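You operate a simulated robot arm through the tools that you are given. There is no shell and no other tool. Be economical: measure what you need, move in short steps, check, and stop when the job is done.

You run a simulated robot arm. Do the job below in one go: nothing can be reset, and whatever is moved stays where it is left.

Task
Tighten the vice on the part in it, rub its burr off, loosen the vice.
Fine: use the stone block and put it back; leave the other parts as they are.

Only the result counts: the job must be done as asked and must still hold three seconds after the hand-in. Knocking over, shifting, dropping, spilling or breaking anything else fails it.

Robot
A 7-joint arm with a two-finger parallel gripper, fixed in place. Base frame: the origin is at the foot of the arm, x ahead of it, y to its left, z up. Readings come in mm, degrees, newtons and seconds.
Its first joint turns from -166.0 to 166.0 degrees. Payload 4.4 kg.
Tool frame: the origin (TCP) lies between the finger pads and is the grasp point; the fingertips stand 23 mm ahead of it; z points along the fingers, y is the line along which they close. Largest opening 94 mm; finger width 38, thickness 10; the body of the gripper, 54 by 96 mm, starts 39 mm behind the TCP.
Orientation is that of the tool frame in the base frame, as [roll, pitch, yaw] about the fixed x, y, z axes, in that order (R = Rz(yaw) Ry(pitch) Rx(roll)). With the fingers straight down and closing along the base's y, the tool's x points along the base's -x, its y along +y and its z along -z.

Tools
- The arm moves only by the tool play_rows. Its argument "steps" is a list of rows, each a list of 3 entries, a list of its own where there are three numbers: the shift along the tool's x, y, z in mm, then the turn, a rotation vector about the tool's x, y, z in degrees, then the opening, from 0 (shut) to 1 (fully open). In form: [[[dx, dy, dz], [rx, ry, rz], grip], ...]. A call has 1 to 20 rows; each row shifts and turns the commanded pose from where the row before left it, along the tool's axes as they then stand. A row lasts 0.2 s, in which the tool goes at most 50 mm and 8.6 degrees; a call with a longer step from one row to the next is refused whole, and so is a gripper value outside its range. Where a pose cannot be reached the arm comes as near as it can. A force on the tool above 90 N (or 10 N above the force at the start of the call, whichever is more), or a blocked arm, ends the call early, and 0.2 s more pass. The fingers move at their own pace (about 72 mm/s each) and stop on an object; they squeeze with about 38 N. The grip force told is the motor's: it shows also when the fingers shut on nothing. Time passes only in rows, and 0.2 s behind the last, so rows that do not move let the fingers close. It gives the time, the measured TCP pose, the force on the tool (base axes), the opening and the grip force at its end, in the units of the frame above (readings bear some noise).
- Cameras (640 x 400 px; columns grow to the right, rows downward): "scene" is fixed at [38.4, 651.1, 1385.5]; the picture's right is [-0.32, -0.95, 0.00], its down [-0.37, 0.13, -0.92] and it looks along [0.87, -0.30, -0.39] (base axes); focal length 327 px, centre (320, 200). "wrist" rides on the gripper at [86, 16, -74] in the tool frame; the picture's right is [-0.18, 0.98, 0.00], its down [-0.58, -0.11, -0.81] and it looks along [-0.79, -0.15, 0.59] (tool axes); focal length 243 px, centre (320, 200). There is no depth. A picture from a camera that has moved, and an enlarged one, comes with that camera's place and axes in the base frame and with its lens. The place of the scene camera against the robot may be out by one fixed shift of up to 25 mm in any direction.
- get_image(camera): a new picture of that camera. No time passes.
- zoom(camera, box): a new picture of the part [left, top, right, bottom] of that camera's present view, enlarged. No time passes.
- sign_off(): hands the job in; it is judged then, once.

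Work in short steps. Places have to be worked out from the pictures, the camera data and where the tool is seen: move nearer, look again, correct. Check each grasp and each placing, and mend what went wrong. You have 120 turns and 68 pictures in all, those below and enlarged ones among them. Open the gripper and draw the arm clear of the work before you hand the job in, unless the task says otherwise; then end with one line.

The tools are called after ">>>" as name(argument=value, ...) on one line, values as JSON. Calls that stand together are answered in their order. play_rows: Moves the arm, as the interface text tells. Its arguments: {"type":"object","properties":{"steps":{"type":"array"}},"required":["steps"]} The other tools are called the same way: get_image (camera) takes a picture; zoom (camera, box) takes an enlarged picture of a part of a camera's view; sign_off () hands the job in.

At the start:

```text
time_s: 0.0
ee_pos: [694.2, 190.3, 1071.1]
tcp_rot: [179.9, 0.0, 180.0]
force: [0.3, 0.5, -0.1]
gripper_width: 93.9
grasp_force: 0.2
```

scene: 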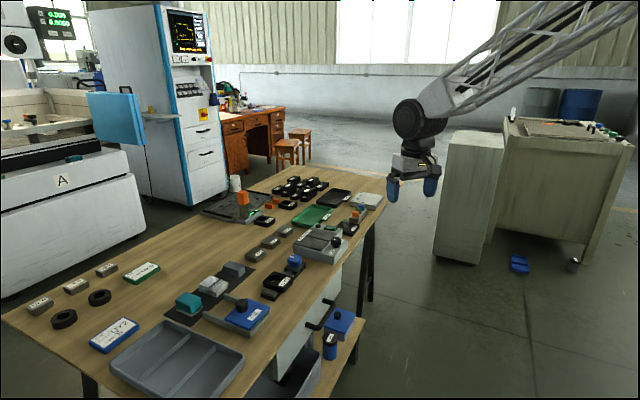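
wrist: 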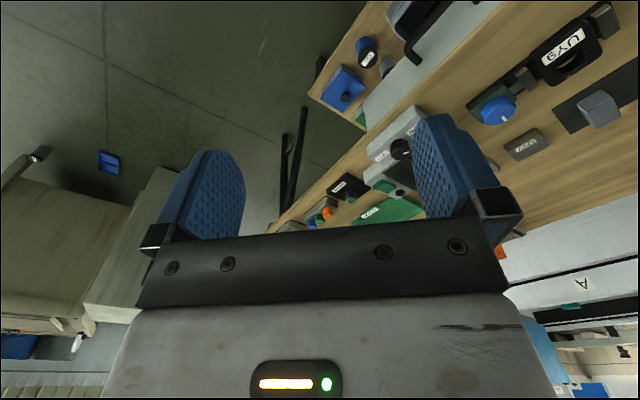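

I'll look closer at the bench from the scene camera to identify the vice, the part and the stone.

>>> zoom(camera="scene", box=[150, 220, 350, 345])

>>> zoom(camera="scene", box=[190, 165, 390, 290])

```text
3.20 times, centred on (250, 282) of scene
camera zoom: at [38.4, 651.1, 1385.5], right [-0.32, -0.95, 0.0], down [-0.37, 0.13, -0.92], along [0.87, -0.3, -0.39], focal length 1046 px, centre (544, -64)
```

zoom: 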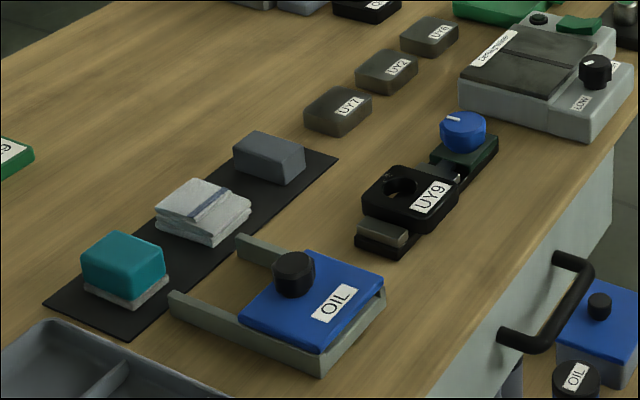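

```text
3.20 times, centred on (290, 228) of scene
camera zoom: at [38.4, 651.1, 1385.5], right [-0.32, -0.95, 0.0], down [-0.37, 0.13, -0.92], along [0.87, -0.3, -0.39], focal length 1046 px, centre (416, 112)
```

zoom: 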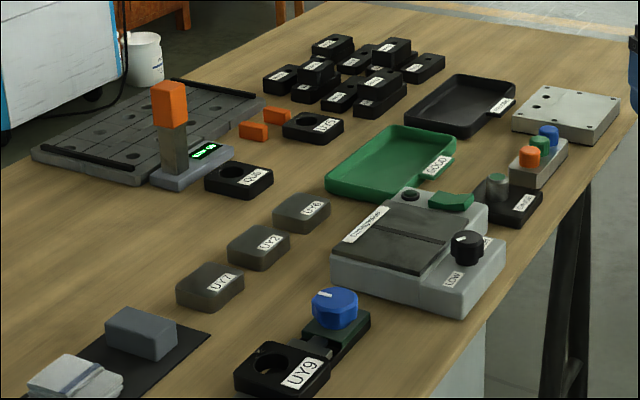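

The vice (UY9 part, blue knob) is around (805,500); the grey block on the mat, probably the stone, is near (930,620). I move the wrist camera over for a better look.

>>> play_rows(steps=[[[0, 36, 6], [0, 0, 0], 1], [[0, 36, 6], [0, 0, 0], 1], [[0, 36, 6], [0, 0, 0], 1], [[0, 36, 6], [0, 0, 0], 1], [[0, 36, 6], [0, 0, 0], 1], [[0, 36, 6], [0, 0, 0], 1], [[0, 36, 6], [0, 0, 0], 1], [[0, 36, 6], [0, 0, 0], 1]])

>>> get_image(camera="wrist")

```text
time_s: 1.8
ee_pos: [693.5, 477.3, 1021.6]
tcp_rot: [-180.0, -0.1, 180.0]
force: [-0.5, -0.5, -0.9]
gripper_width: 93.6
grasp_force: 0.0
```

```text
63 pictures are left
camera wrist: at [606.6, 496.0, 1097.4], right [0.18, 0.98, 0.0], down [0.58, -0.11, 0.81], along [0.79, -0.15, -0.59], focal length 243 px, centre (320, 200)
```

wrist: 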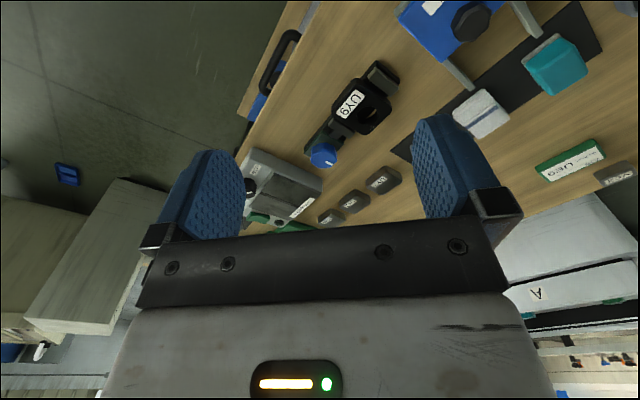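

The vice is in clear view. I enlarge the vice and the mat tools.

>>> zoom(camera="wrist", box=[290, 40, 420, 180])

>>> zoom(camera="wrist", box=[400, 0, 640, 190])

>>> zoom(camera="scene", box=[255, 235, 325, 305])

>>> zoom(camera="scene", box=[0, 240, 180, 360])

```text
2.86 times, centred on (355, 110) of wrist
camera zoom: at [606.6, 496.0, 1097.4], right [0.18, 0.98, 0.0], down [0.58, -0.11, 0.81], along [0.79, -0.15, -0.59], focal length 693 px, centre (220, 457)
```

zoom: 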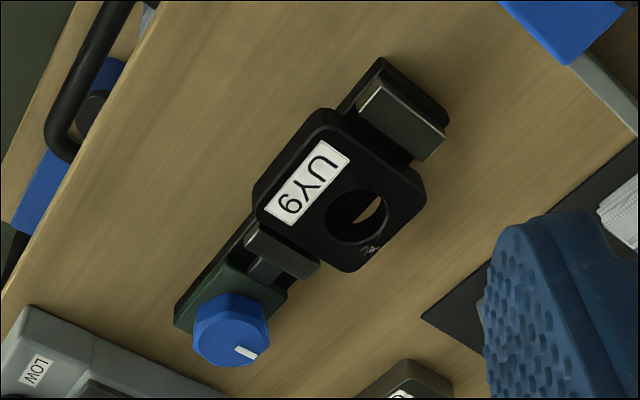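

```text
2.11 times, centred on (520, 95) of wrist
camera zoom: at [606.6, 496.0, 1097.4], right [0.18, 0.98, 0.0], down [0.58, -0.11, 0.81], along [0.79, -0.15, -0.59], focal length 511 px, centre (-101, 421)
```

zoom: 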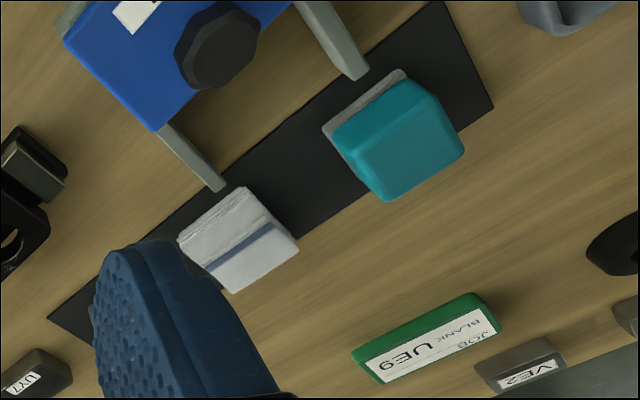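

```text
5.71 times, centred on (290, 270) of scene
camera zoom: at [38.4, 651.1, 1385.5], right [-0.32, -0.95, 0.0], down [-0.37, 0.13, -0.92], along [0.87, -0.3, -0.39], focal length 1867 px, centre (491, -200)
```

zoom: 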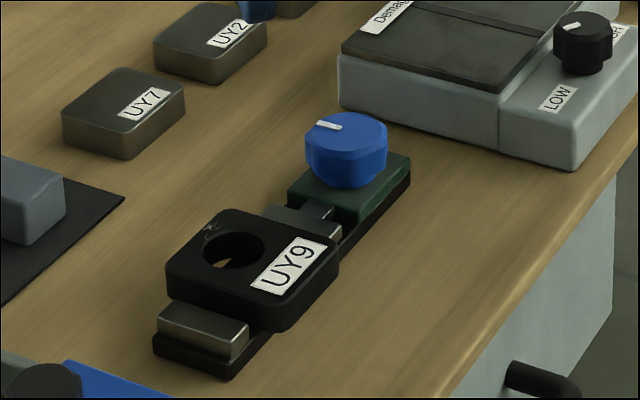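

```text
3.33 times, centred on (90, 300) of scene
camera zoom: at [38.4, 651.1, 1385.5], right [-0.32, -0.95, 0.0], down [-0.37, 0.13, -0.92], along [0.87, -0.3, -0.39], focal length 1089 px, centre (1087, -133)
```

zoom: 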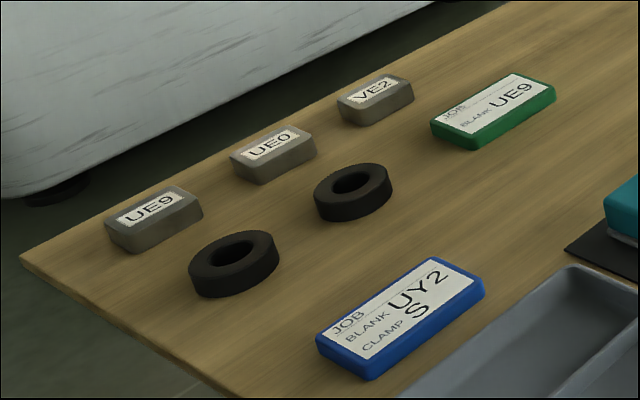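

The burr shows as bright scratches at the rim of the hole on UY9's top, on the side facing the mat. Rays put the knob near (885,450). I move in closer for a better measurement.

>>> play_rows(steps=[[[-30, -8, 23], [0, 0, 0], 1], [[-30, -8, 23], [0, 0, 0], 1], [[-30, -8, 23], [0, 0, 0], 1], [[-16, -8, 23], [0, 0, 0], 1]])

>>> get_image(camera="wrist")

```text
time_s: 2.8
ee_pos: [800.6, 446.9, 932.2]
tcp_rot: [180.0, 0.2, -179.9]
force: [0.1, -0.2, 0.1]
gripper_width: 93.8
grasp_force: 0.0
```

```text
58 pictures are left
camera wrist: at [713.5, 465.4, 1005.3], right [0.18, 0.98, 0.0], down [0.58, -0.11, 0.81], along [0.79, -0.15, -0.59], focal length 243 px, centre (320, 200)
```

wrist: 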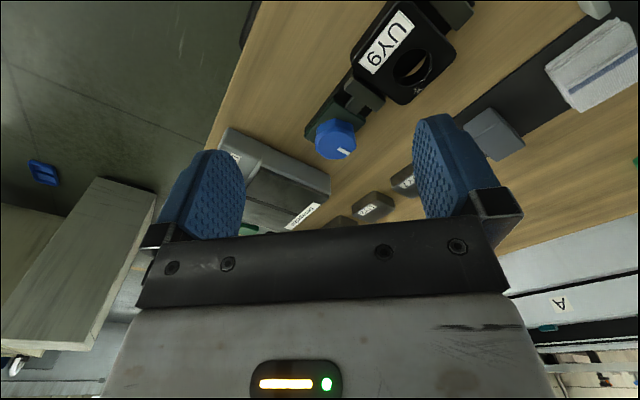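

>>> zoom(camera="wrist", box=[290, 0, 490, 170])

>>> zoom(camera="wrist", box=[440, 60, 560, 170])

```text
2.35 times, centred on (390, 85) of wrist
camera zoom: at [713.5, 465.4, 1005.3], right [0.18, 0.98, 0.0], down [0.58, -0.11, 0.81], along [0.79, -0.15, -0.59], focal length 571 px, centre (155, 471)
```

zoom: 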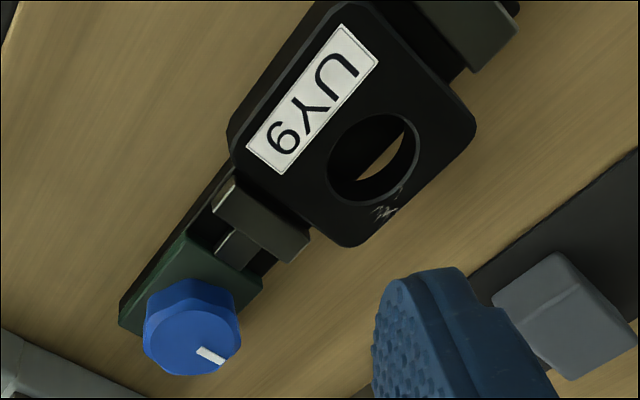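

```text
3.64 times, centred on (500, 115) of wrist
camera zoom: at [713.5, 465.4, 1005.3], right [0.18, 0.98, 0.0], down [0.58, -0.11, 0.81], along [0.79, -0.15, -0.59], focal length 882 px, centre (-334, 509)
```

zoom: 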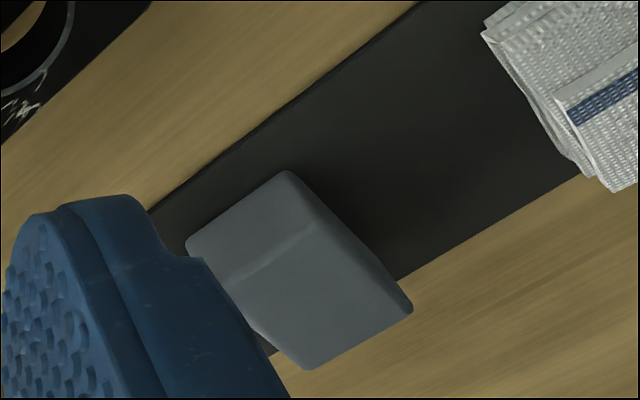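

Triangulating gives the knob top near (891,448,798), about 46 mm wide, and the hole near (823,523). I go above the knob with a narrower opening and check that the arm reaches it.

>>> play_rows(steps=[[[-30, 0, 10], [0, 0, 0], 0.75], [[-30, 0, 10], [0, 0, 0], 0.75], [[-30, 1, 12], [0, 0, 0], 0.75], [[0, 0, 10], [0, 0, 0], 0.75], [[0, 0, 10], [0, 0, 0], 0.75]])

>>> get_image(camera="wrist")

>>> zoom(camera="scene", box=[230, 200, 370, 300])

```text
time_s: 4.0
ee_pos: [891.0, 448.2, 878.0]
tcp_rot: [-180.0, 0.1, 180.0]
force: [-0.5, -0.6, 0.2]
gripper_width: 70.5
grasp_force: 0.0
```

```text
55 pictures are left
camera wrist: at [802.4, 466.5, 953.5], right [0.18, 0.98, 0.0], down [0.58, -0.11, 0.81], along [0.79, -0.15, -0.59], focal length 243 px, centre (320, 200)
```

wrist: 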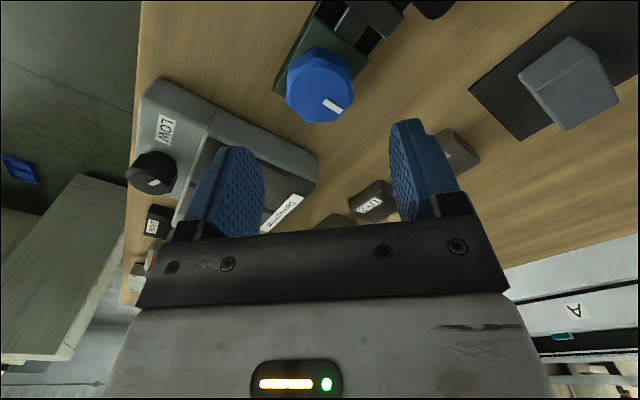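

```text
4.00 times, centred on (300, 250) of scene
camera zoom: at [38.4, 651.1, 1385.5], right [-0.32, -0.95, 0.0], down [-0.37, 0.13, -0.92], along [0.87, -0.3, -0.39], focal length 1307 px, centre (400, 0)
```

zoom: 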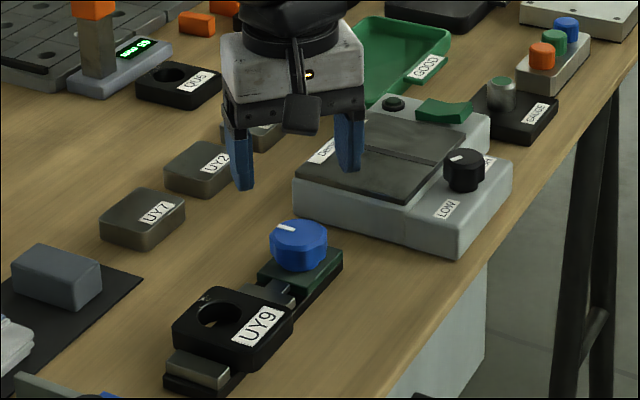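

Reach is fine here and the knob reads (893,449). I enlarge it to find its flats.

>>> zoom(camera="wrist", box=[260, 0, 440, 130])

```text
3.08 times, centred on (350, 65) of wrist
camera zoom: at [802.4, 466.5, 953.5], right [0.18, 0.98, 0.0], down [0.58, -0.11, 0.81], along [0.79, -0.15, -0.59], focal length 746 px, centre (228, 615)
```

zoom: 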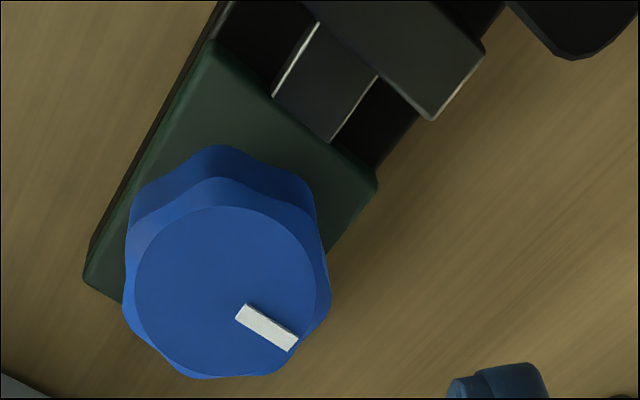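

Lobed round knob centred at about (892.4,449.4). I turn the tool 45° counter-clockwise, descend around the knob and grip.

>>> play_rows(steps=[[[-1.5, 1.2, 0], [0, 0, -7.5], 0.75], [[0, 0, 0], [0, 0, -7.5], 0.75], [[0, 0, 10], [0, 0, -7.5], 0.75], [[0, 0, 10], [0, 0, -7.5], 0.75], [[0, 0, 10], [0, 0, -7.5], 0.75], [[0, 0, 10], [0, 0, -7.5], 0.75], [[0, 0, 15], [0, 0, 0], 0.75], [[0, 0, 10], [0, 0, 0], 0.75], [[0, 0, 9], [0, 0, 0], 0.75], [[0, 0, 0], [0, 0, 0], 0.75]])

>>> zoom(camera="scene", box=[230, 200, 370, 300])

```text
time_s: 6.2
ee_pos: [892.3, 449.6, 805.8]
tcp_rot: [180.0, 0.0, -134.9]
force: [-0.7, 0.2, 1.0]
gripper_width: 70.2
grasp_force: 0.1
```

```text
4.00 times, centred on (300, 250) of scene
camera zoom: at [38.4, 651.1, 1385.5], right [-0.32, -0.95, 0.0], down [-0.37, 0.13, -0.92], along [0.87, -0.3, -0.39], focal length 1307 px, centre (400, 0)
```

zoom: 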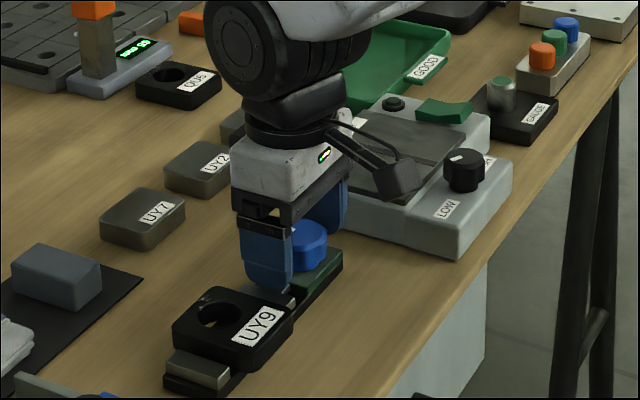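

The fingers straddle the knob cleanly. Now I close.

>>> play_rows(steps=[[[0, 0, 0], [0, 0, 0], 0.2], [[0, 0, 0], [0, 0, 0], 0.2], [[0, 0, 0], [0, 0, 0], 0.2]])

```text
time_s: 7.0
ee_pos: [890.8, 450.2, 806.1]
tcp_rot: [-180.0, 0.1, -134.8]
force: [-13.6, 10.0, 1.7]
gripper_width: 43.8
grasp_force: 44.7
```

Gripped (43.8 mm) with a slight off-centre push; I shift 2 mm along the tool's y to ease it, then turn clockwise 40° and check.

>>> play_rows(steps=[[[0, 2, 0], [0, 0, 0], 0.2], [[0, 0, 0], [0, 0, 8], 0.2], [[0, 0, 0], [0, 0, 8], 0.2], [[0, 0, 0], [0, 0, 8], 0.2], [[0, 0, 0], [0, 0, 8], 0.2], [[0, 0, 0], [0, 0, 8], 0.2]])

>>> zoom(camera="scene", box=[260, 240, 330, 300])

```text
time_s: 8.4
ee_pos: [890.5, 448.3, 804.6]
tcp_rot: [-179.9, -0.2, -175.1]
force: [1.0, -58.5, 16.8]
gripper_width: 44.5
grasp_force: 28.9
```

```text
6.67 times, centred on (295, 270) of scene
camera zoom: at [38.4, 651.1, 1385.5], right [-0.32, -0.95, 0.0], down [-0.37, 0.13, -0.92], along [0.87, -0.3, -0.39], focal length 2178 px, centre (487, -267)
```

zoom: 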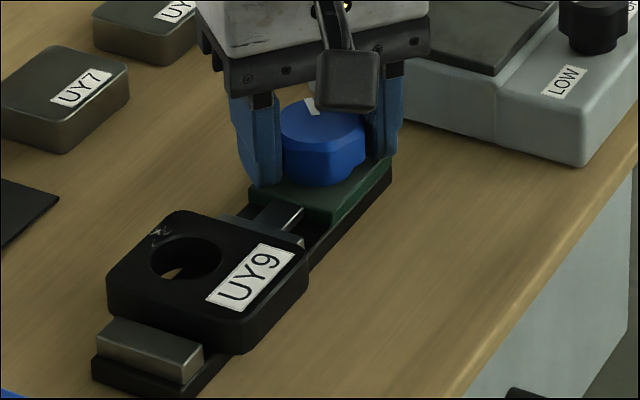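

The jaw has moved toward the part, so clockwise tightens. There is 58 N of side load on the tool; I relieve it by shifting back in y, then look.

>>> play_rows(steps=[[[0, -2.5, 0], [0, 0, 0], 0.2], [[0, 0, 0], [0, 0, 0], 0.2]])

>>> zoom(camera="wrist", box=[220, 0, 440, 140])

```text
time_s: 9.0
ee_pos: [890.1, 447.9, 805.4]
tcp_rot: [180.0, 0.0, -175.0]
force: [-9.0, -45.4, 18.5]
gripper_width: 43.6
grasp_force: 45.0
```

```text
2.86 times, centred on (330, 70) of wrist
camera zoom: at [801.6, 458.6, 880.1], right [0.1, 1.0, 0.0], down [0.59, -0.06, 0.81], along [0.8, -0.08, -0.59], focal length 693 px, centre (291, 571)
```

zoom: 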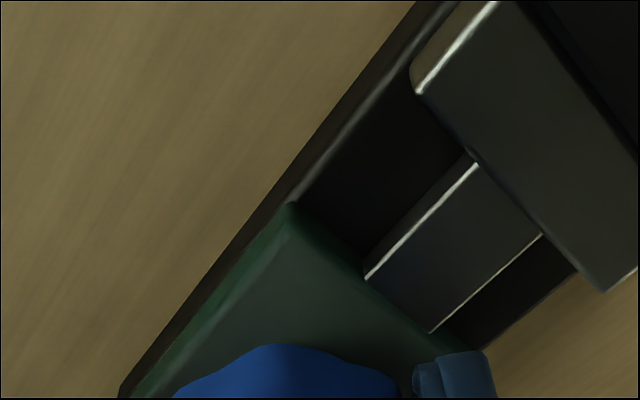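

The jaw moved noticeably. Side force is still −45 N, so I shift a bit more and see whether it falls.

>>> play_rows(steps=[[[0, -2.5, 0], [0, 0, 0], 0.2], [[0, 0, 0], [0, 0, 0], 0.2]])

>>> zoom(camera="scene", box=[260, 240, 330, 300])

```text
time_s: 9.6
ee_pos: [890.8, 448.3, 805.5]
tcp_rot: [180.0, 0.1, -174.8]
force: [-2.8, 8.5, 2.8]
gripper_width: 43.5
grasp_force: 45.5
```

```text
6.67 times, centred on (295, 270) of scene
camera zoom: at [38.4, 651.1, 1385.5], right [-0.32, -0.95, 0.0], down [-0.37, 0.13, -0.92], along [0.87, -0.3, -0.39], focal length 2178 px, centre (487, -267)
```

zoom: 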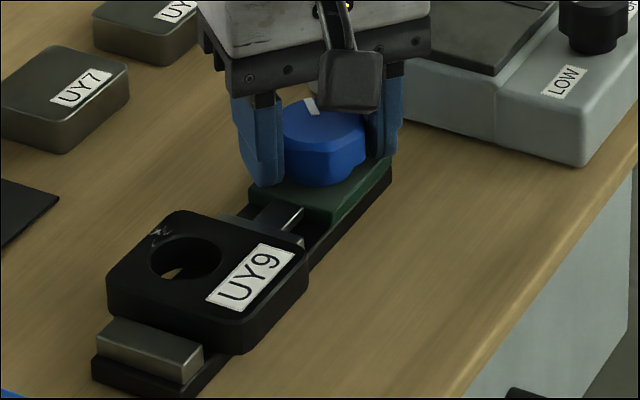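

The load is gone. I keep turning clockwise in small steps to find the firm stop.

>>> play_rows(steps=[[[0, 0, 0], [0, 0, 6], 0.2], [[0, 0, 0], [0, 0, 6], 0.2], [[0, 0, 0], [0, 0, 6], 0.2], [[0, 0, 0], [0, 0, 6], 0.2], [[0, 0, 0], [0, 0, 0], 0.2]])

>>> zoom(camera="scene", box=[260, 240, 330, 300])

```text
time_s: 10.8
ee_pos: [890.5, 446.9, 804.4]
tcp_rot: [179.9, 0.0, 161.0]
force: [11.9, 50.4, -4.6]
gripper_width: 43.5
grasp_force: 45.1
```

```text
6.67 times, centred on (295, 270) of scene
camera zoom: at [38.4, 651.1, 1385.5], right [-0.32, -0.95, 0.0], down [-0.37, 0.13, -0.92], along [0.87, -0.3, -0.39], focal length 2178 px, centre (487, -267)
```

zoom: 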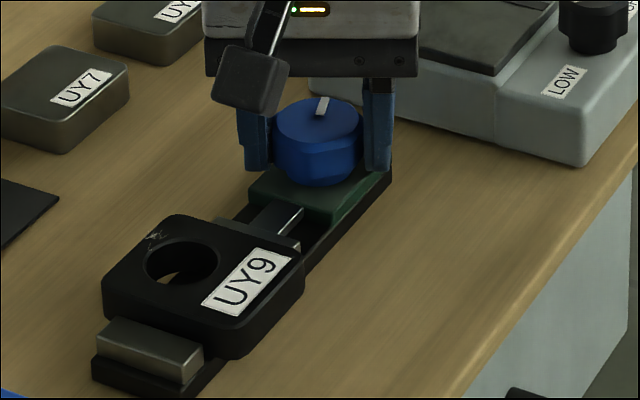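

The jaw is now pushing the part toward the fixed jaw. I recentre and continue turning.

>>> play_rows(steps=[[[0, 2, 0], [0, 0, 0], 0.2], [[0, 0, 0], [0, 0, 6], 0.2], [[0, 0, 0], [0, 0, 6], 0.2], [[0, 0, 0], [0, 0, 6], 0.2], [[0, 0, 0], [0, 0, 0], 0.2]])

>>> zoom(camera="scene", box=[260, 240, 330, 300])

```text
time_s: 12.0
ee_pos: [890.9, 445.8, 804.0]
tcp_rot: [-179.9, -0.1, 143.1]
force: [-29.7, -13.2, 26.1]
gripper_width: 43.2
grasp_force: 44.3
```

```text
6.67 times, centred on (295, 270) of scene
camera zoom: at [38.4, 651.1, 1385.5], right [-0.32, -0.95, 0.0], down [-0.37, 0.13, -0.92], along [0.87, -0.3, -0.39], focal length 2178 px, centre (487, -267)
```

zoom: 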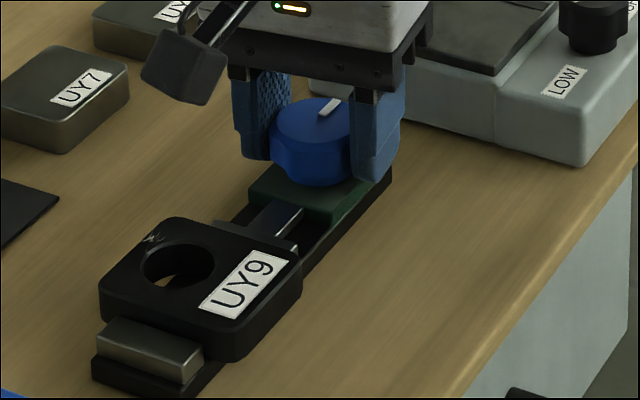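

Still turning freely with the part advancing. I continue.

>>> play_rows(steps=[[[0, -1.5, 0], [0, 0, 0], 0.2], [[0, 0, 0], [0, 0, 6], 0.2], [[0, 0, 0], [0, 0, 6], 0.2], [[0, 0, 0], [0, 0, 6], 0.2], [[0, 0, 0], [0, 0, 6], 0.2], [[0, 0, 0], [0, 0, 0], 0.2]])

>>> zoom(camera="scene", box=[260, 240, 330, 300])

```text
time_s: 13.4
ee_pos: [890.0, 445.1, 804.2]
tcp_rot: [180.0, 0.0, 119.1]
force: [-12.3, -16.1, 16.2]
gripper_width: 43.3
grasp_force: 44.9
```

```text
6.67 times, centred on (295, 270) of scene
camera zoom: at [38.4, 651.1, 1385.5], right [-0.32, -0.95, 0.0], down [-0.37, 0.13, -0.92], along [0.87, -0.3, -0.39], focal length 2178 px, centre (487, -267)
```

zoom: 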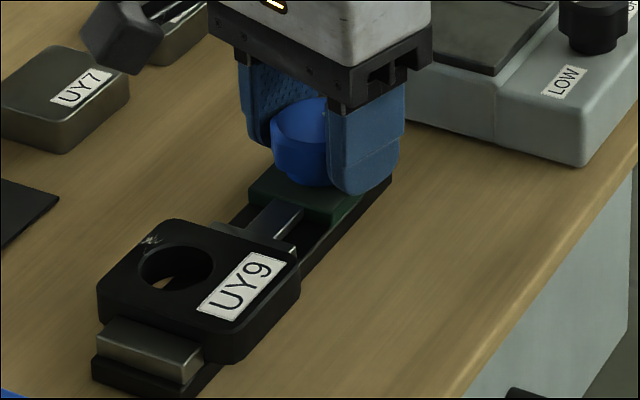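

The part moved less this time, so it may be near seating. I keep turning and watch for slip or stall.

>>> play_rows(steps=[[[0, -1, 0], [0, 0, 6], 0.2], [[0, 0, 0], [0, 0, 6], 0.2], [[0, 0, 0], [0, 0, 6], 0.2], [[0, 0, 0], [0, 0, 0], 0.2]])

>>> zoom(camera="scene", box=[260, 240, 330, 300])

>>> get_image(camera="wrist")

```text
time_s: 14.4
ee_pos: [889.5, 446.2, 805.7]
tcp_rot: [-179.9, 0.0, 101.0]
force: [-9.7, -27.0, 20.7]
gripper_width: 43.5
grasp_force: 45.1
```

```text
6.67 times, centred on (295, 270) of scene
camera zoom: at [38.4, 651.1, 1385.5], right [-0.32, -0.95, 0.0], down [-0.37, 0.13, -0.92], along [0.87, -0.3, -0.39], focal length 2178 px, centre (487, -267)
```

zoom: 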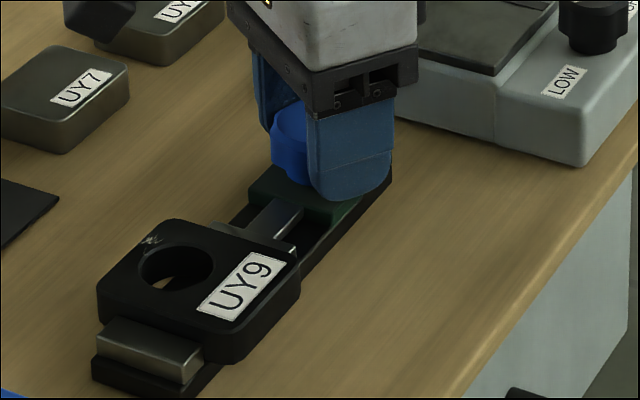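

```text
44 pictures are left
camera wrist: at [887.9, 535.4, 880.0], right [1.0, 0.01, 0.0], down [0.0, -0.59, 0.81], along [0.01, -0.81, -0.59], focal length 243 px, centre (320, 200)
```

wrist: 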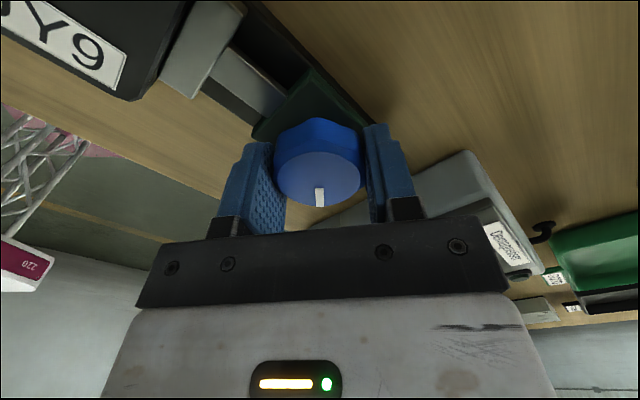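

The part has stopped moving, so it is seated against both jaws; the mark is square with the fingers. I turn a little more to build clamping and check whether the knob still follows.

>>> play_rows(steps=[[[0, -1, 0], [0, 0, 6], 0.2], [[0, 0, 0], [0, 0, 6], 0.2], [[0, 0, 0], [0, 0, 6], 0.2], [[0, 0, 0], [0, 0, 0], 0.2]])

>>> get_image(camera="wrist")

```text
time_s: 15.4
ee_pos: [888.3, 445.3, 804.5]
tcp_rot: [-180.0, 0.1, 83.0]
force: [9.3, -24.2, 9.8]
gripper_width: 43.3
grasp_force: 45.0
```

```text
43 pictures are left
camera wrist: at [914.3, 531.3, 880.0], right [0.95, -0.3, 0.0], down [-0.18, -0.56, 0.81], along [-0.24, -0.77, -0.59], focal length 243 px, centre (320, 200)
```

wrist: 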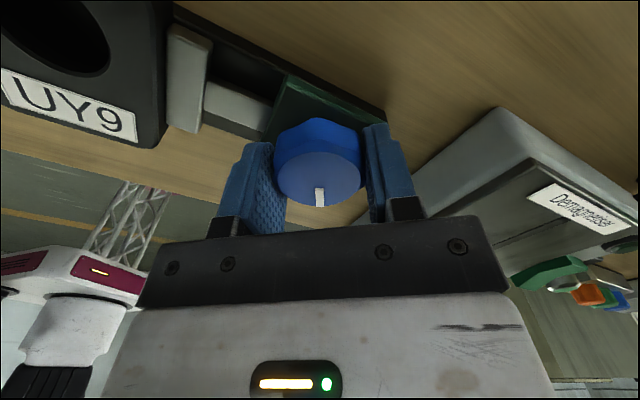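

The knob still follows. I continue another 24° and compare the jaw position.

>>> play_rows(steps=[[[0, 0, 0], [0, 0, 6], 0.2], [[0, 0, 0], [0, 0, 6], 0.2], [[0, 0, 0], [0, 0, 6], 0.2], [[0, 0, 0], [0, 0, 6], 0.2], [[0, 0, 0], [0, 0, 0], 0.2]])

>>> get_image(camera="wrist")

>>> zoom(camera="scene", box=[260, 240, 330, 300])

```text
time_s: 16.6
ee_pos: [887.8, 445.9, 805.7]
tcp_rot: [-179.9, 0.1, 58.9]
force: [1.6, 0.6, 4.2]
gripper_width: 43.8
grasp_force: 45.2
```

```text
42 pictures are left
camera wrist: at [945.3, 513.8, 879.4], right [0.75, -0.66, 0.0], down [-0.39, -0.44, 0.81], along [-0.54, -0.6, -0.59], focal length 243 px, centre (320, 200)
```

wrist: 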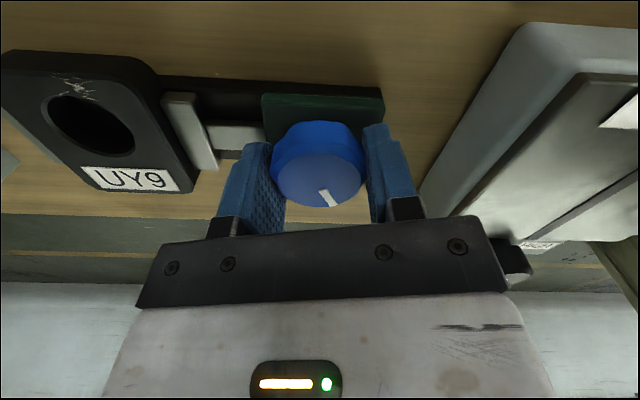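

```text
6.67 times, centred on (295, 270) of scene
camera zoom: at [38.4, 651.1, 1385.5], right [-0.32, -0.95, 0.0], down [-0.37, 0.13, -0.92], along [0.87, -0.3, -0.39], focal length 2178 px, centre (487, -267)
```

zoom: 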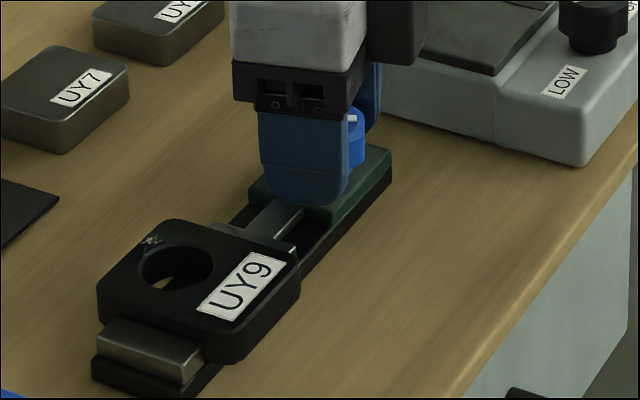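

The mark now lags the fingers by about 20°: the knob has hit its stop and the fingers slipped, so the vice is tight. I open slightly, lift and turn the tool back.

>>> play_rows(steps=[[[0, 0, 0], [0, 0, 0], 0.6], [[0, 0, 0], [0, 0, 0], 0.6], [[0, 0, -20], [0, 0, 0], 0.6], [[0, 0, -30], [0, 0, 0], 0.6], [[0, 0, -40], [0, 0, 0], 0.6], [[0, 0, -40], [0, 0, -8], 0.6], [[0, 0, 0], [0, 0, -8], 0.6], [[0, 0, 0], [0, 0, -8], 0.6], [[0, 0, 0], [0, 0, -8], 0.6], [[0, 0, 0], [0, 0, -8], 0.6], [[0, 0, 0], [0, 0, -8], 0.6], [[0, 0, 0], [0, 0, -8], 0.6], [[0, 0, 0], [0, 0, -8], 0.6], [[0, 0, 0], [0, 0, -8], 0.6], [[0, 0, 0], [0, 0, -8], 0.6], [[0, 0, 0], [0, 0, -8], 0.6], [[0, 0, 0], [0, 0, -8], 0.6], [[0, 0, 0], [0, 0, -8], 0.6], [[0, 0, 0], [0, 0, -8], 0.6], [[0, 0, 0], [0, 0, -8], 0.6]])

>>> zoom(camera="scene", box=[240, 220, 340, 300])

```text
time_s: 20.8
ee_pos: [888.8, 446.4, 935.5]
tcp_rot: [-180.0, -0.1, 179.2]
force: [-1.0, -0.6, -0.3]
gripper_width: 56.4
grasp_force: 0.0
```

```text
5.00 times, centred on (290, 260) of scene
camera zoom: at [38.4, 651.1, 1385.5], right [-0.32, -0.95, 0.0], down [-0.37, 0.13, -0.92], along [0.87, -0.3, -0.39], focal length 1634 px, centre (470, -100)
```

zoom: 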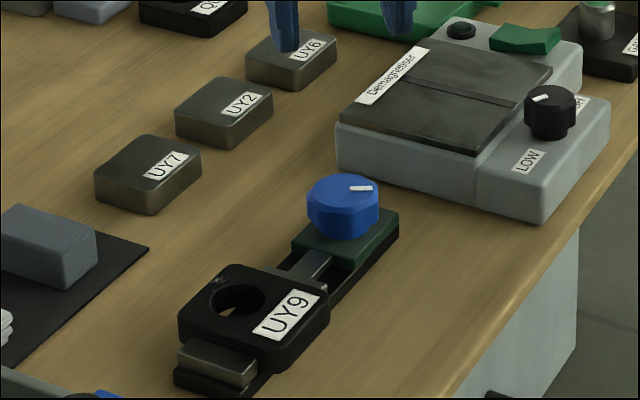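

The vice is closed and tight. Now I move back and turn the tool radially toward the stone for a good look at it.

>>> play_rows(steps=[[[25, 21, 0], [0, 0, 0], 1], [[25, 21, 0], [0, 0, 0], 1], [[25, 21, 0], [0, 0, 0], 1], [[25, 21, 0], [0, 0, 0], 1], [[0, 0, 0], [0, 0, -7], 1], [[0, 0, 0], [0, 0, -7], 1], [[0, 0, 0], [0, 0, -7], 1], [[0, 0, 0], [0, 0, -7], 1], [[0, 0, 0], [0, 0, -7], 1]])

>>> get_image(camera="wrist")

```text
time_s: 22.8
ee_pos: [790.5, 530.9, 934.1]
tcp_rot: [-179.9, 0.0, -145.9]
force: [-0.1, 0.4, -0.4]
gripper_width: 94.0
grasp_force: 0.0
```

```text
39 pictures are left
camera wrist: at [708.4, 498.2, 1010.1], right [-0.4, 0.92, 0.0], down [0.54, 0.24, 0.81], along [0.74, 0.32, -0.59], focal length 243 px, centre (320, 200)
```

wrist: 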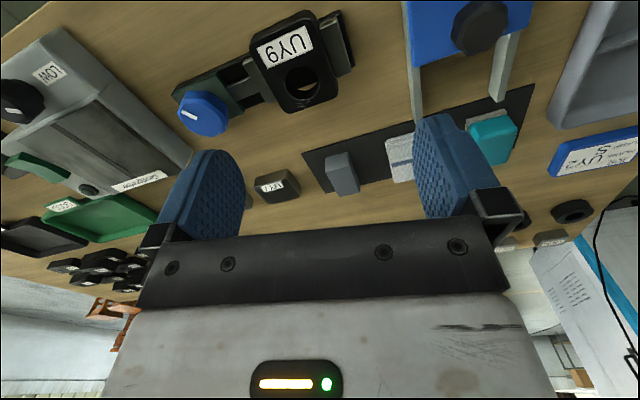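

>>> zoom(camera="wrist", box=[240, 120, 420, 220])

>>> zoom(camera="wrist", box=[220, 0, 380, 120])

>>> zoom(camera="scene", box=[205, 240, 285, 300])

```text
3.56 times, centred on (330, 170) of wrist
camera zoom: at [708.4, 498.2, 1010.1], right [-0.4, 0.92, 0.0], down [0.54, 0.24, 0.81], along [0.74, 0.32, -0.59], focal length 863 px, centre (284, 307)
```

zoom: 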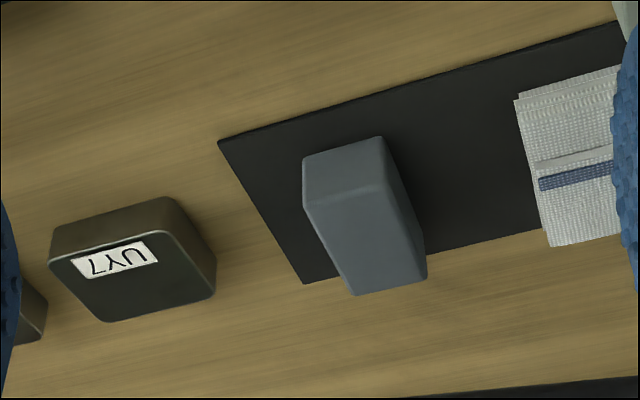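

```text
3.33 times, centred on (300, 60) of wrist
camera zoom: at [708.4, 498.2, 1010.1], right [-0.4, 0.92, 0.0], down [0.54, 0.24, 0.81], along [0.74, 0.32, -0.59], focal length 809 px, centre (387, 667)
```

zoom: 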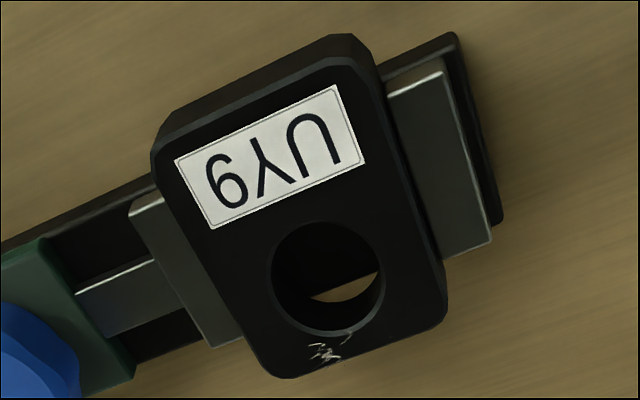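

```text
6.67 times, centred on (245, 270) of scene
camera zoom: at [38.4, 651.1, 1385.5], right [-0.32, -0.95, 0.0], down [-0.37, 0.13, -0.92], along [0.87, -0.3, -0.39], focal length 2178 px, centre (820, -267)
```

zoom: 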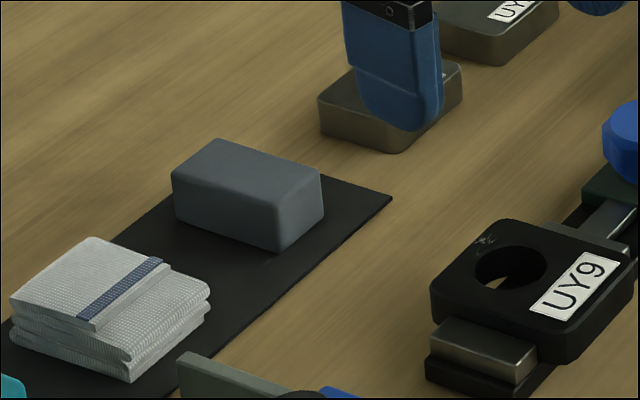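

The stone is about 57×31×27 mm, centred near (932,631), top z≈792, long axis at about 45°. It is at 1125 mm radius, so I align the closing direction across its width and test how far the arm reaches with the tool down, staying high.

>>> play_rows(steps=[[[0, 0, 0], [0, 0, -5.4], 0.7], [[0, 0, 0], [0, 0, -5.4], 0.7], [[-32, -5.7, 12], [0, 0, 0], 0.7], [[-32, -5.7, 12], [0, 0, 0], 0.7], [[-32, -5.7, 12], [0, 0, 0], 0.7], [[-32, -5.7, 12], [0, 0, 0], 0.7], [[-32, -5.7, 12], [0, 0, 0], 0.7], [[0, 0, 0], [0, 0, 0], 0.7]])

```text
time_s: 24.6
ee_pos: [923.2, 625.6, 876.8]
tcp_rot: [180.0, 0.1, -135.1]
force: [-0.3, -0.1, -0.1]
gripper_width: 65.7
grasp_force: 0.1
```

The arm reaches here with the tool straight down. I check the alignment over the stone before descending.

>>> get_image(camera="wrist")

```text
35 pictures are left
camera wrist: at [849.8, 577.0, 951.2], right [-0.56, 0.83, 0.0], down [0.49, 0.33, 0.81], along [0.67, 0.45, -0.59], focal length 243 px, centre (320, 200)
```

wrist: 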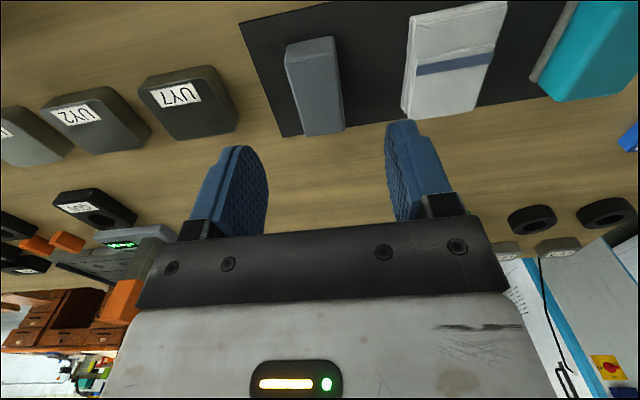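

The stone centre reads about (929,629), axis about 42–45°. I centre on it and descend to z≈797.

>>> play_rows(steps=[[[-6.5, -1.7, 10], [0, 0, 2.5], 0.6], [[0, 0, 20], [0, 0, 0], 0.6], [[0, 0, 20], [0, 0, 0], 0.6], [[0, 0, 15], [0, 0, 0], 0.6], [[0, 0, 14], [0, 0, 0], 0.6], [[0, 0, 0], [0, 0, 0], 0.6]])

>>> zoom(camera="scene", box=[190, 220, 300, 300])

>>> zoom(camera="wrist", box=[160, 0, 480, 240])

```text
time_s: 26.0
ee_pos: [927.8, 627.9, 795.9]
tcp_rot: [-180.0, 0.0, -137.6]
force: [0.5, -0.2, 0.0]
gripper_width: 56.3
grasp_force: 0.0
```

```text
5.00 times, centred on (245, 260) of scene
camera zoom: at [38.4, 651.1, 1385.5], right [-0.32, -0.95, 0.0], down [-0.37, 0.13, -0.92], along [0.87, -0.3, -0.39], focal length 1634 px, centre (695, -100)
```

zoom: 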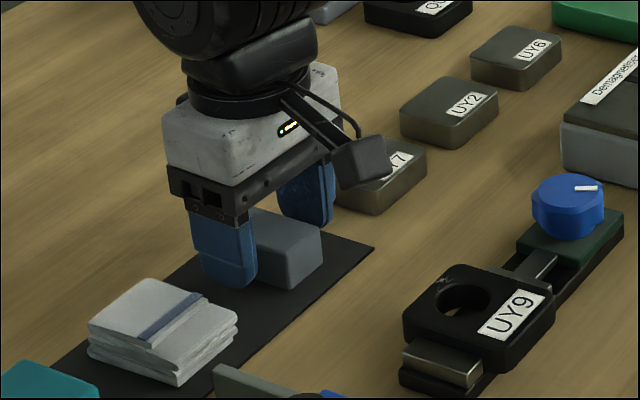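

```text
1.67 times, centred on (320, 120) of wrist
camera zoom: at [853.4, 583.1, 871.5], right [-0.53, 0.85, 0.0], down [0.5, 0.31, 0.81], along [0.69, 0.42, -0.59], focal length 404 px, centre (320, 333)
```

zoom: 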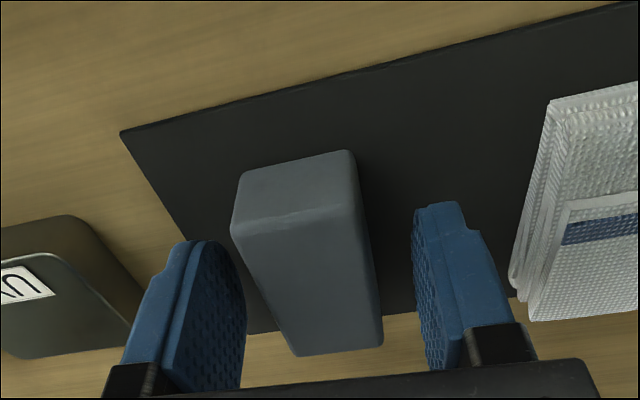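

The fingers straddle the stone. I trim the yaw, close, and lift a little.

>>> play_rows(steps=[[[-2, 0, 0], [0, 0, -1.5], 0.6], [[0, 0, 0], [0, 0, 0], 0.1], [[0, 0, 0], [0, 0, 0], 0.1], [[0, 0, 0], [0, 0, 0], 0.1]])

```text
time_s: 27.0
ee_pos: [930.4, 628.1, 796.6]
tcp_rot: [180.0, 0.0, -136.1]
force: [0.4, 0.7, 0.5]
gripper_width: 33.6
grasp_force: 38.2
```

Stone gripped (33.6 mm). I lift straight up and carry it above the burr, near (844,536).

>>> play_rows(steps=[[[0, 0, -8], [0, 0, 0], 0.1], [[0, 0, -20], [0, 0, 0], 0.1], [[0, 0, -25], [0, 0, 0], 0.1], [[0, 0, -25], [0, 0, 0], 0.1], [[25, -1.3, 0], [0, 0, 0], 0.1], [[25, -1.3, 0], [0, 0, 0], 0.1], [[25, -1.3, 0], [0, 0, 0], 0.1], [[25, -1.3, 0], [0, 0, 0], 0.1], [[25.8, -1.2, 0], [0, 0, 0], 0.1], [[0, 0, 0], [0, 0, 0], 0.1]])

>>> get_image(camera="wrist")

>>> zoom(camera="scene", box=[200, 210, 320, 300])

```text
time_s: 29.2
ee_pos: [842.6, 536.5, 873.2]
tcp_rot: [180.0, 0.1, -136.1]
force: [-0.2, 0.1, -1.7]
gripper_width: 33.8
grasp_force: 38.2
```

```text
32 pictures are left
camera wrist: at [769.6, 490.1, 948.3], right [-0.55, 0.84, 0.0], down [0.49, 0.32, 0.81], along [0.67, 0.44, -0.59], focal length 243 px, centre (320, 200)
```

wrist: 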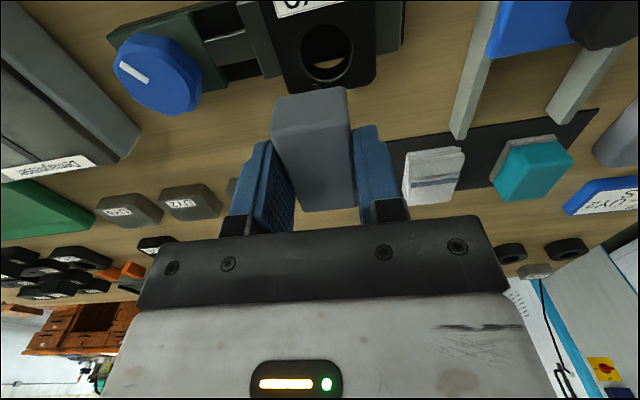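

```text
4.44 times, centred on (260, 255) of scene
camera zoom: at [38.4, 651.1, 1385.5], right [-0.32, -0.95, 0.0], down [-0.37, 0.13, -0.92], along [0.87, -0.3, -0.39], focal length 1452 px, centre (587, -44)
```

zoom: 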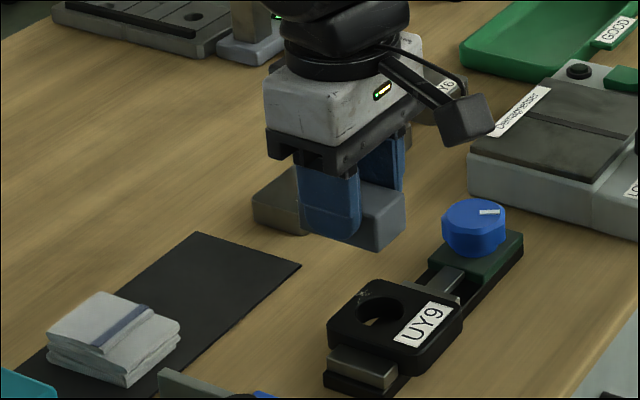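

The stone is held over the burr (hole ≈(820.5,529), burr ≈(842,536)). I lower it, slowly at the end, until contact.

>>> play_rows(steps=[[[0, 0, 15], [0, 0, 0], 0.1], [[0, 0, 15], [0, 0, 0], 0.1], [[0, 0, 12], [0, 0, 0], 0.1], [[0, 0, 2], [0, 0, 0], 0.1], [[0, 0, 2], [0, 0, 0], 0.1], [[0, 0, 0], [0, 0, 0], 0.1]])

```text
time_s: 30.6
ee_pos: [845.0, 537.1, 827.3]
tcp_rot: [180.0, -0.1, -136.2]
force: [-0.6, 0.3, -1.6]
gripper_width: 34.0
grasp_force: 37.7
```

>>> play_rows(steps=[[[0, 0, 2], [0, 0, 0], 0.1], [[0, 0, 2], [0, 0, 0], 0.1], [[0, 0, 0], [0, 0, 0], 0.1]])

>>> zoom(camera="scene", box=[240, 220, 320, 290])

```text
time_s: 31.4
ee_pos: [844.6, 537.1, 822.7]
tcp_rot: [179.9, -0.1, -136.2]
force: [-0.4, -0.2, -1.9]
gripper_width: 33.6
grasp_force: 37.9
```

```text
5.71 times, centred on (280, 255) of scene
camera zoom: at [38.4, 651.1, 1385.5], right [-0.32, -0.95, 0.0], down [-0.37, 0.13, -0.92], along [0.87, -0.3, -0.39], focal length 1867 px, centre (549, -114)
```

zoom: 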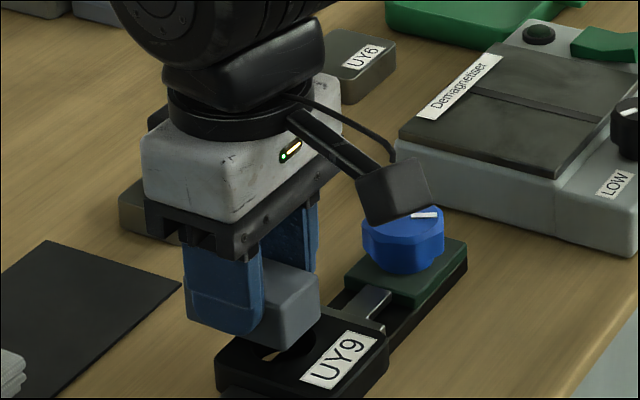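

No contact yet; close. I continue down in 1 mm rows.

>>> play_rows(steps=[[[0, 0, 1], [0, 0, 0], 0.1], [[0, 0, 1], [0, 0, 0], 0.1], [[0, 0, 1], [0, 0, 0], 0.1], [[0, 0, 0], [0, 0, 0], 0.1]])

```text
time_s: 32.4
ee_pos: [845.0, 537.0, 823.1]
tcp_rot: [180.0, 0.1, -136.1]
force: [-3.4, -4.5, 29.5]
gripper_width: 33.7
grasp_force: 37.8
```

Contact at about z 823 with 29 N. I ease 1 mm and rub back and forth along the vice's axis.

>>> play_rows(steps=[[[0, 4, -1], [0, 0, 0], 0.1], [[0, 4, 0], [0, 0, 0], 0.1], [[0, -8, 0], [0, 0, 0], 0.1], [[0, -8, 0], [0, 0, 0], 0.1], [[0, 8, 0], [0, 0, 0], 0.1], [[0, 8, 0], [0, 0, 0], 0.1], [[0, -8, 0], [0, 0, 0], 0.1], [[0, -8, 0], [0, 0, 0], 0.1], [[0, 8, 0], [0, 0, 0], 0.1], [[0, 8, 0], [0, 0, 0], 0.1], [[0, -8, 0], [0, 0, 0], 0.1], [[0, -8, 0], [0, 0, 0], 0.1], [[0, 8, 0], [0, 0, 0], 0.1], [[0, 8, 0], [0, 0, 0], 0.1], [[0, -8, 0], [0, 0, 0], 0.1], [[0, 0, 0], [0, 0, 0], 0.1]])

```text
time_s: 35.8
ee_pos: [843.2, 536.9, 821.2]
tcp_rot: [-180.0, 0.1, -136.1]
force: [-8.2, 9.9, 30.6]
gripper_width: 33.4
grasp_force: 38.1
```

The tool sits 2 mm lower now, perhaps because the burr is coming off. I lift and back off to look at it.

>>> play_rows(steps=[[[0, 0, -15], [0, 0, 0], 0.1], [[0, 0, -25], [0, 0, 0], 0.1], [[-30, 0, -20], [0, 0, 0], 0.1], [[-30, 0, 0], [0, 0, 0], 0.1], [[0, 0, 0], [0, 0, 0], 0.1]])

>>> zoom(camera="scene", box=[260, 240, 330, 300])

>>> zoom(camera="wrist", box=[220, 0, 420, 140])

```text
time_s: 37.0
ee_pos: [888.4, 578.6, 881.7]
tcp_rot: [180.0, 0.0, -136.2]
force: [0.5, 0.5, -1.1]
gripper_width: 33.5
grasp_force: 38.2
```

```text
6.67 times, centred on (295, 270) of scene
camera zoom: at [38.4, 651.1, 1385.5], right [-0.32, -0.95, 0.0], down [-0.37, 0.13, -0.92], along [0.87, -0.3, -0.39], focal length 2178 px, centre (487, -267)
```

zoom: 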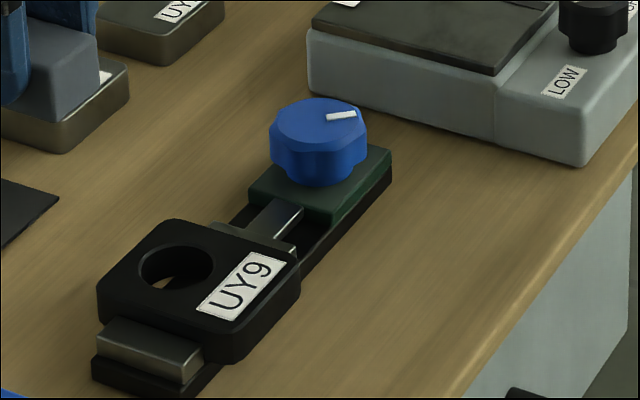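

```text
2.86 times, centred on (320, 70) of wrist
camera zoom: at [813.5, 531.8, 956.6], right [-0.55, 0.84, 0.0], down [0.49, 0.32, 0.81], along [0.67, 0.44, -0.59], focal length 693 px, centre (320, 571)
```

zoom: 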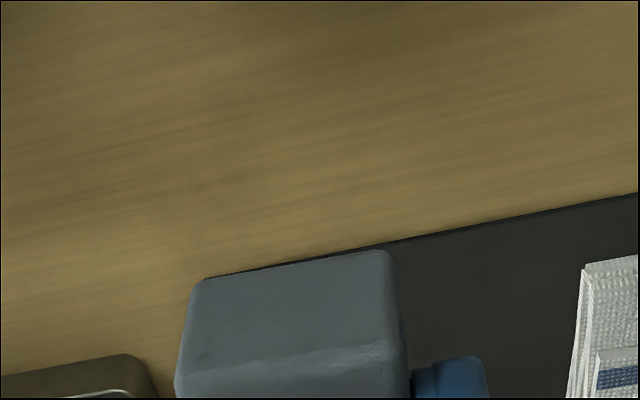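

The burr is gone and the part is still clamped. I carry the stone back over its mat spot.

>>> play_rows(steps=[[[-22, 2.2, 0], [0, 0, 0], 0.1], [[-22, 2.2, 0], [0, 0, 0], 0.1], [[-20.6, 2.1, 0], [0, 0, 0], 0.1], [[0, 0, 0], [0, 0, 0], 0.1], [[0, 0, 25], [0, 0, 0], 0.1], [[0, 0, 25], [0, 0, 0], 0.1], [[0, 0, 20], [0, 0, 0], 0.1], [[0, 0, 8], [0, 0, 0], 0.1], [[0, 0, 0], [0, 0, 0], 0.1]])

>>> zoom(camera="scene", box=[205, 240, 285, 300])

```text
time_s: 39.0
ee_pos: [929.9, 628.9, 804.5]
tcp_rot: [180.0, -0.1, -136.2]
force: [-0.5, -0.2, -1.6]
gripper_width: 33.4
grasp_force: 37.8
```

```text
6.67 times, centred on (245, 270) of scene
camera zoom: at [38.4, 651.1, 1385.5], right [-0.32, -0.95, 0.0], down [-0.37, 0.13, -0.92], along [0.87, -0.3, -0.39], focal length 2178 px, centre (820, -267)
```

zoom: 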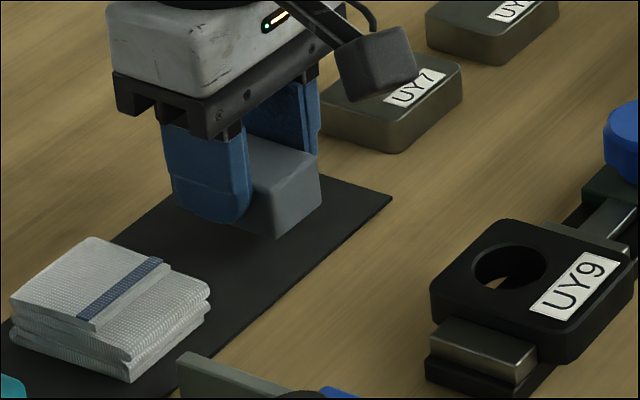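

It is above its old spot and only a few mm up. I lower gently until it touches.

>>> play_rows(steps=[[[0, 0, 3], [0, 0, 0], 0.1], [[0, 0, 2], [0, 0, 0], 0.1], [[0, 0, 1], [0, 0, 0], 0.1], [[0, 0, 0], [0, 0, 0], 0.1]])

```text
time_s: 40.0
ee_pos: [928.2, 628.1, 797.0]
tcp_rot: [180.0, 0.0, -136.3]
force: [-0.4, -0.3, -1.3]
gripper_width: 33.8
grasp_force: 38.2
```

>>> play_rows(steps=[[[0, 0, 1], [0, 0, 0], 0.1], [[0, 0, 1], [0, 0, 0], 0.1], [[0, 0, 0], [0, 0, 0], 0.1]])

```text
time_s: 40.8
ee_pos: [929.1, 628.5, 795.7]
tcp_rot: [179.9, 0.0, -136.2]
force: [-0.3, 0.2, -1.7]
gripper_width: 33.6
grasp_force: 38.0
```

Still carrying the weight; a little lower.

>>> play_rows(steps=[[[0, 0, 1], [0, 0, 0], 0.1], [[0, 0, 1], [0, 0, 0], 0.1], [[0, 0, 0], [0, 0, 0], 0.1]])

```text
time_s: 41.6
ee_pos: [929.9, 627.5, 795.7]
tcp_rot: [179.9, 0.1, -136.2]
force: [-4.2, -5.8, 12.6]
gripper_width: 33.9
grasp_force: 38.3
```

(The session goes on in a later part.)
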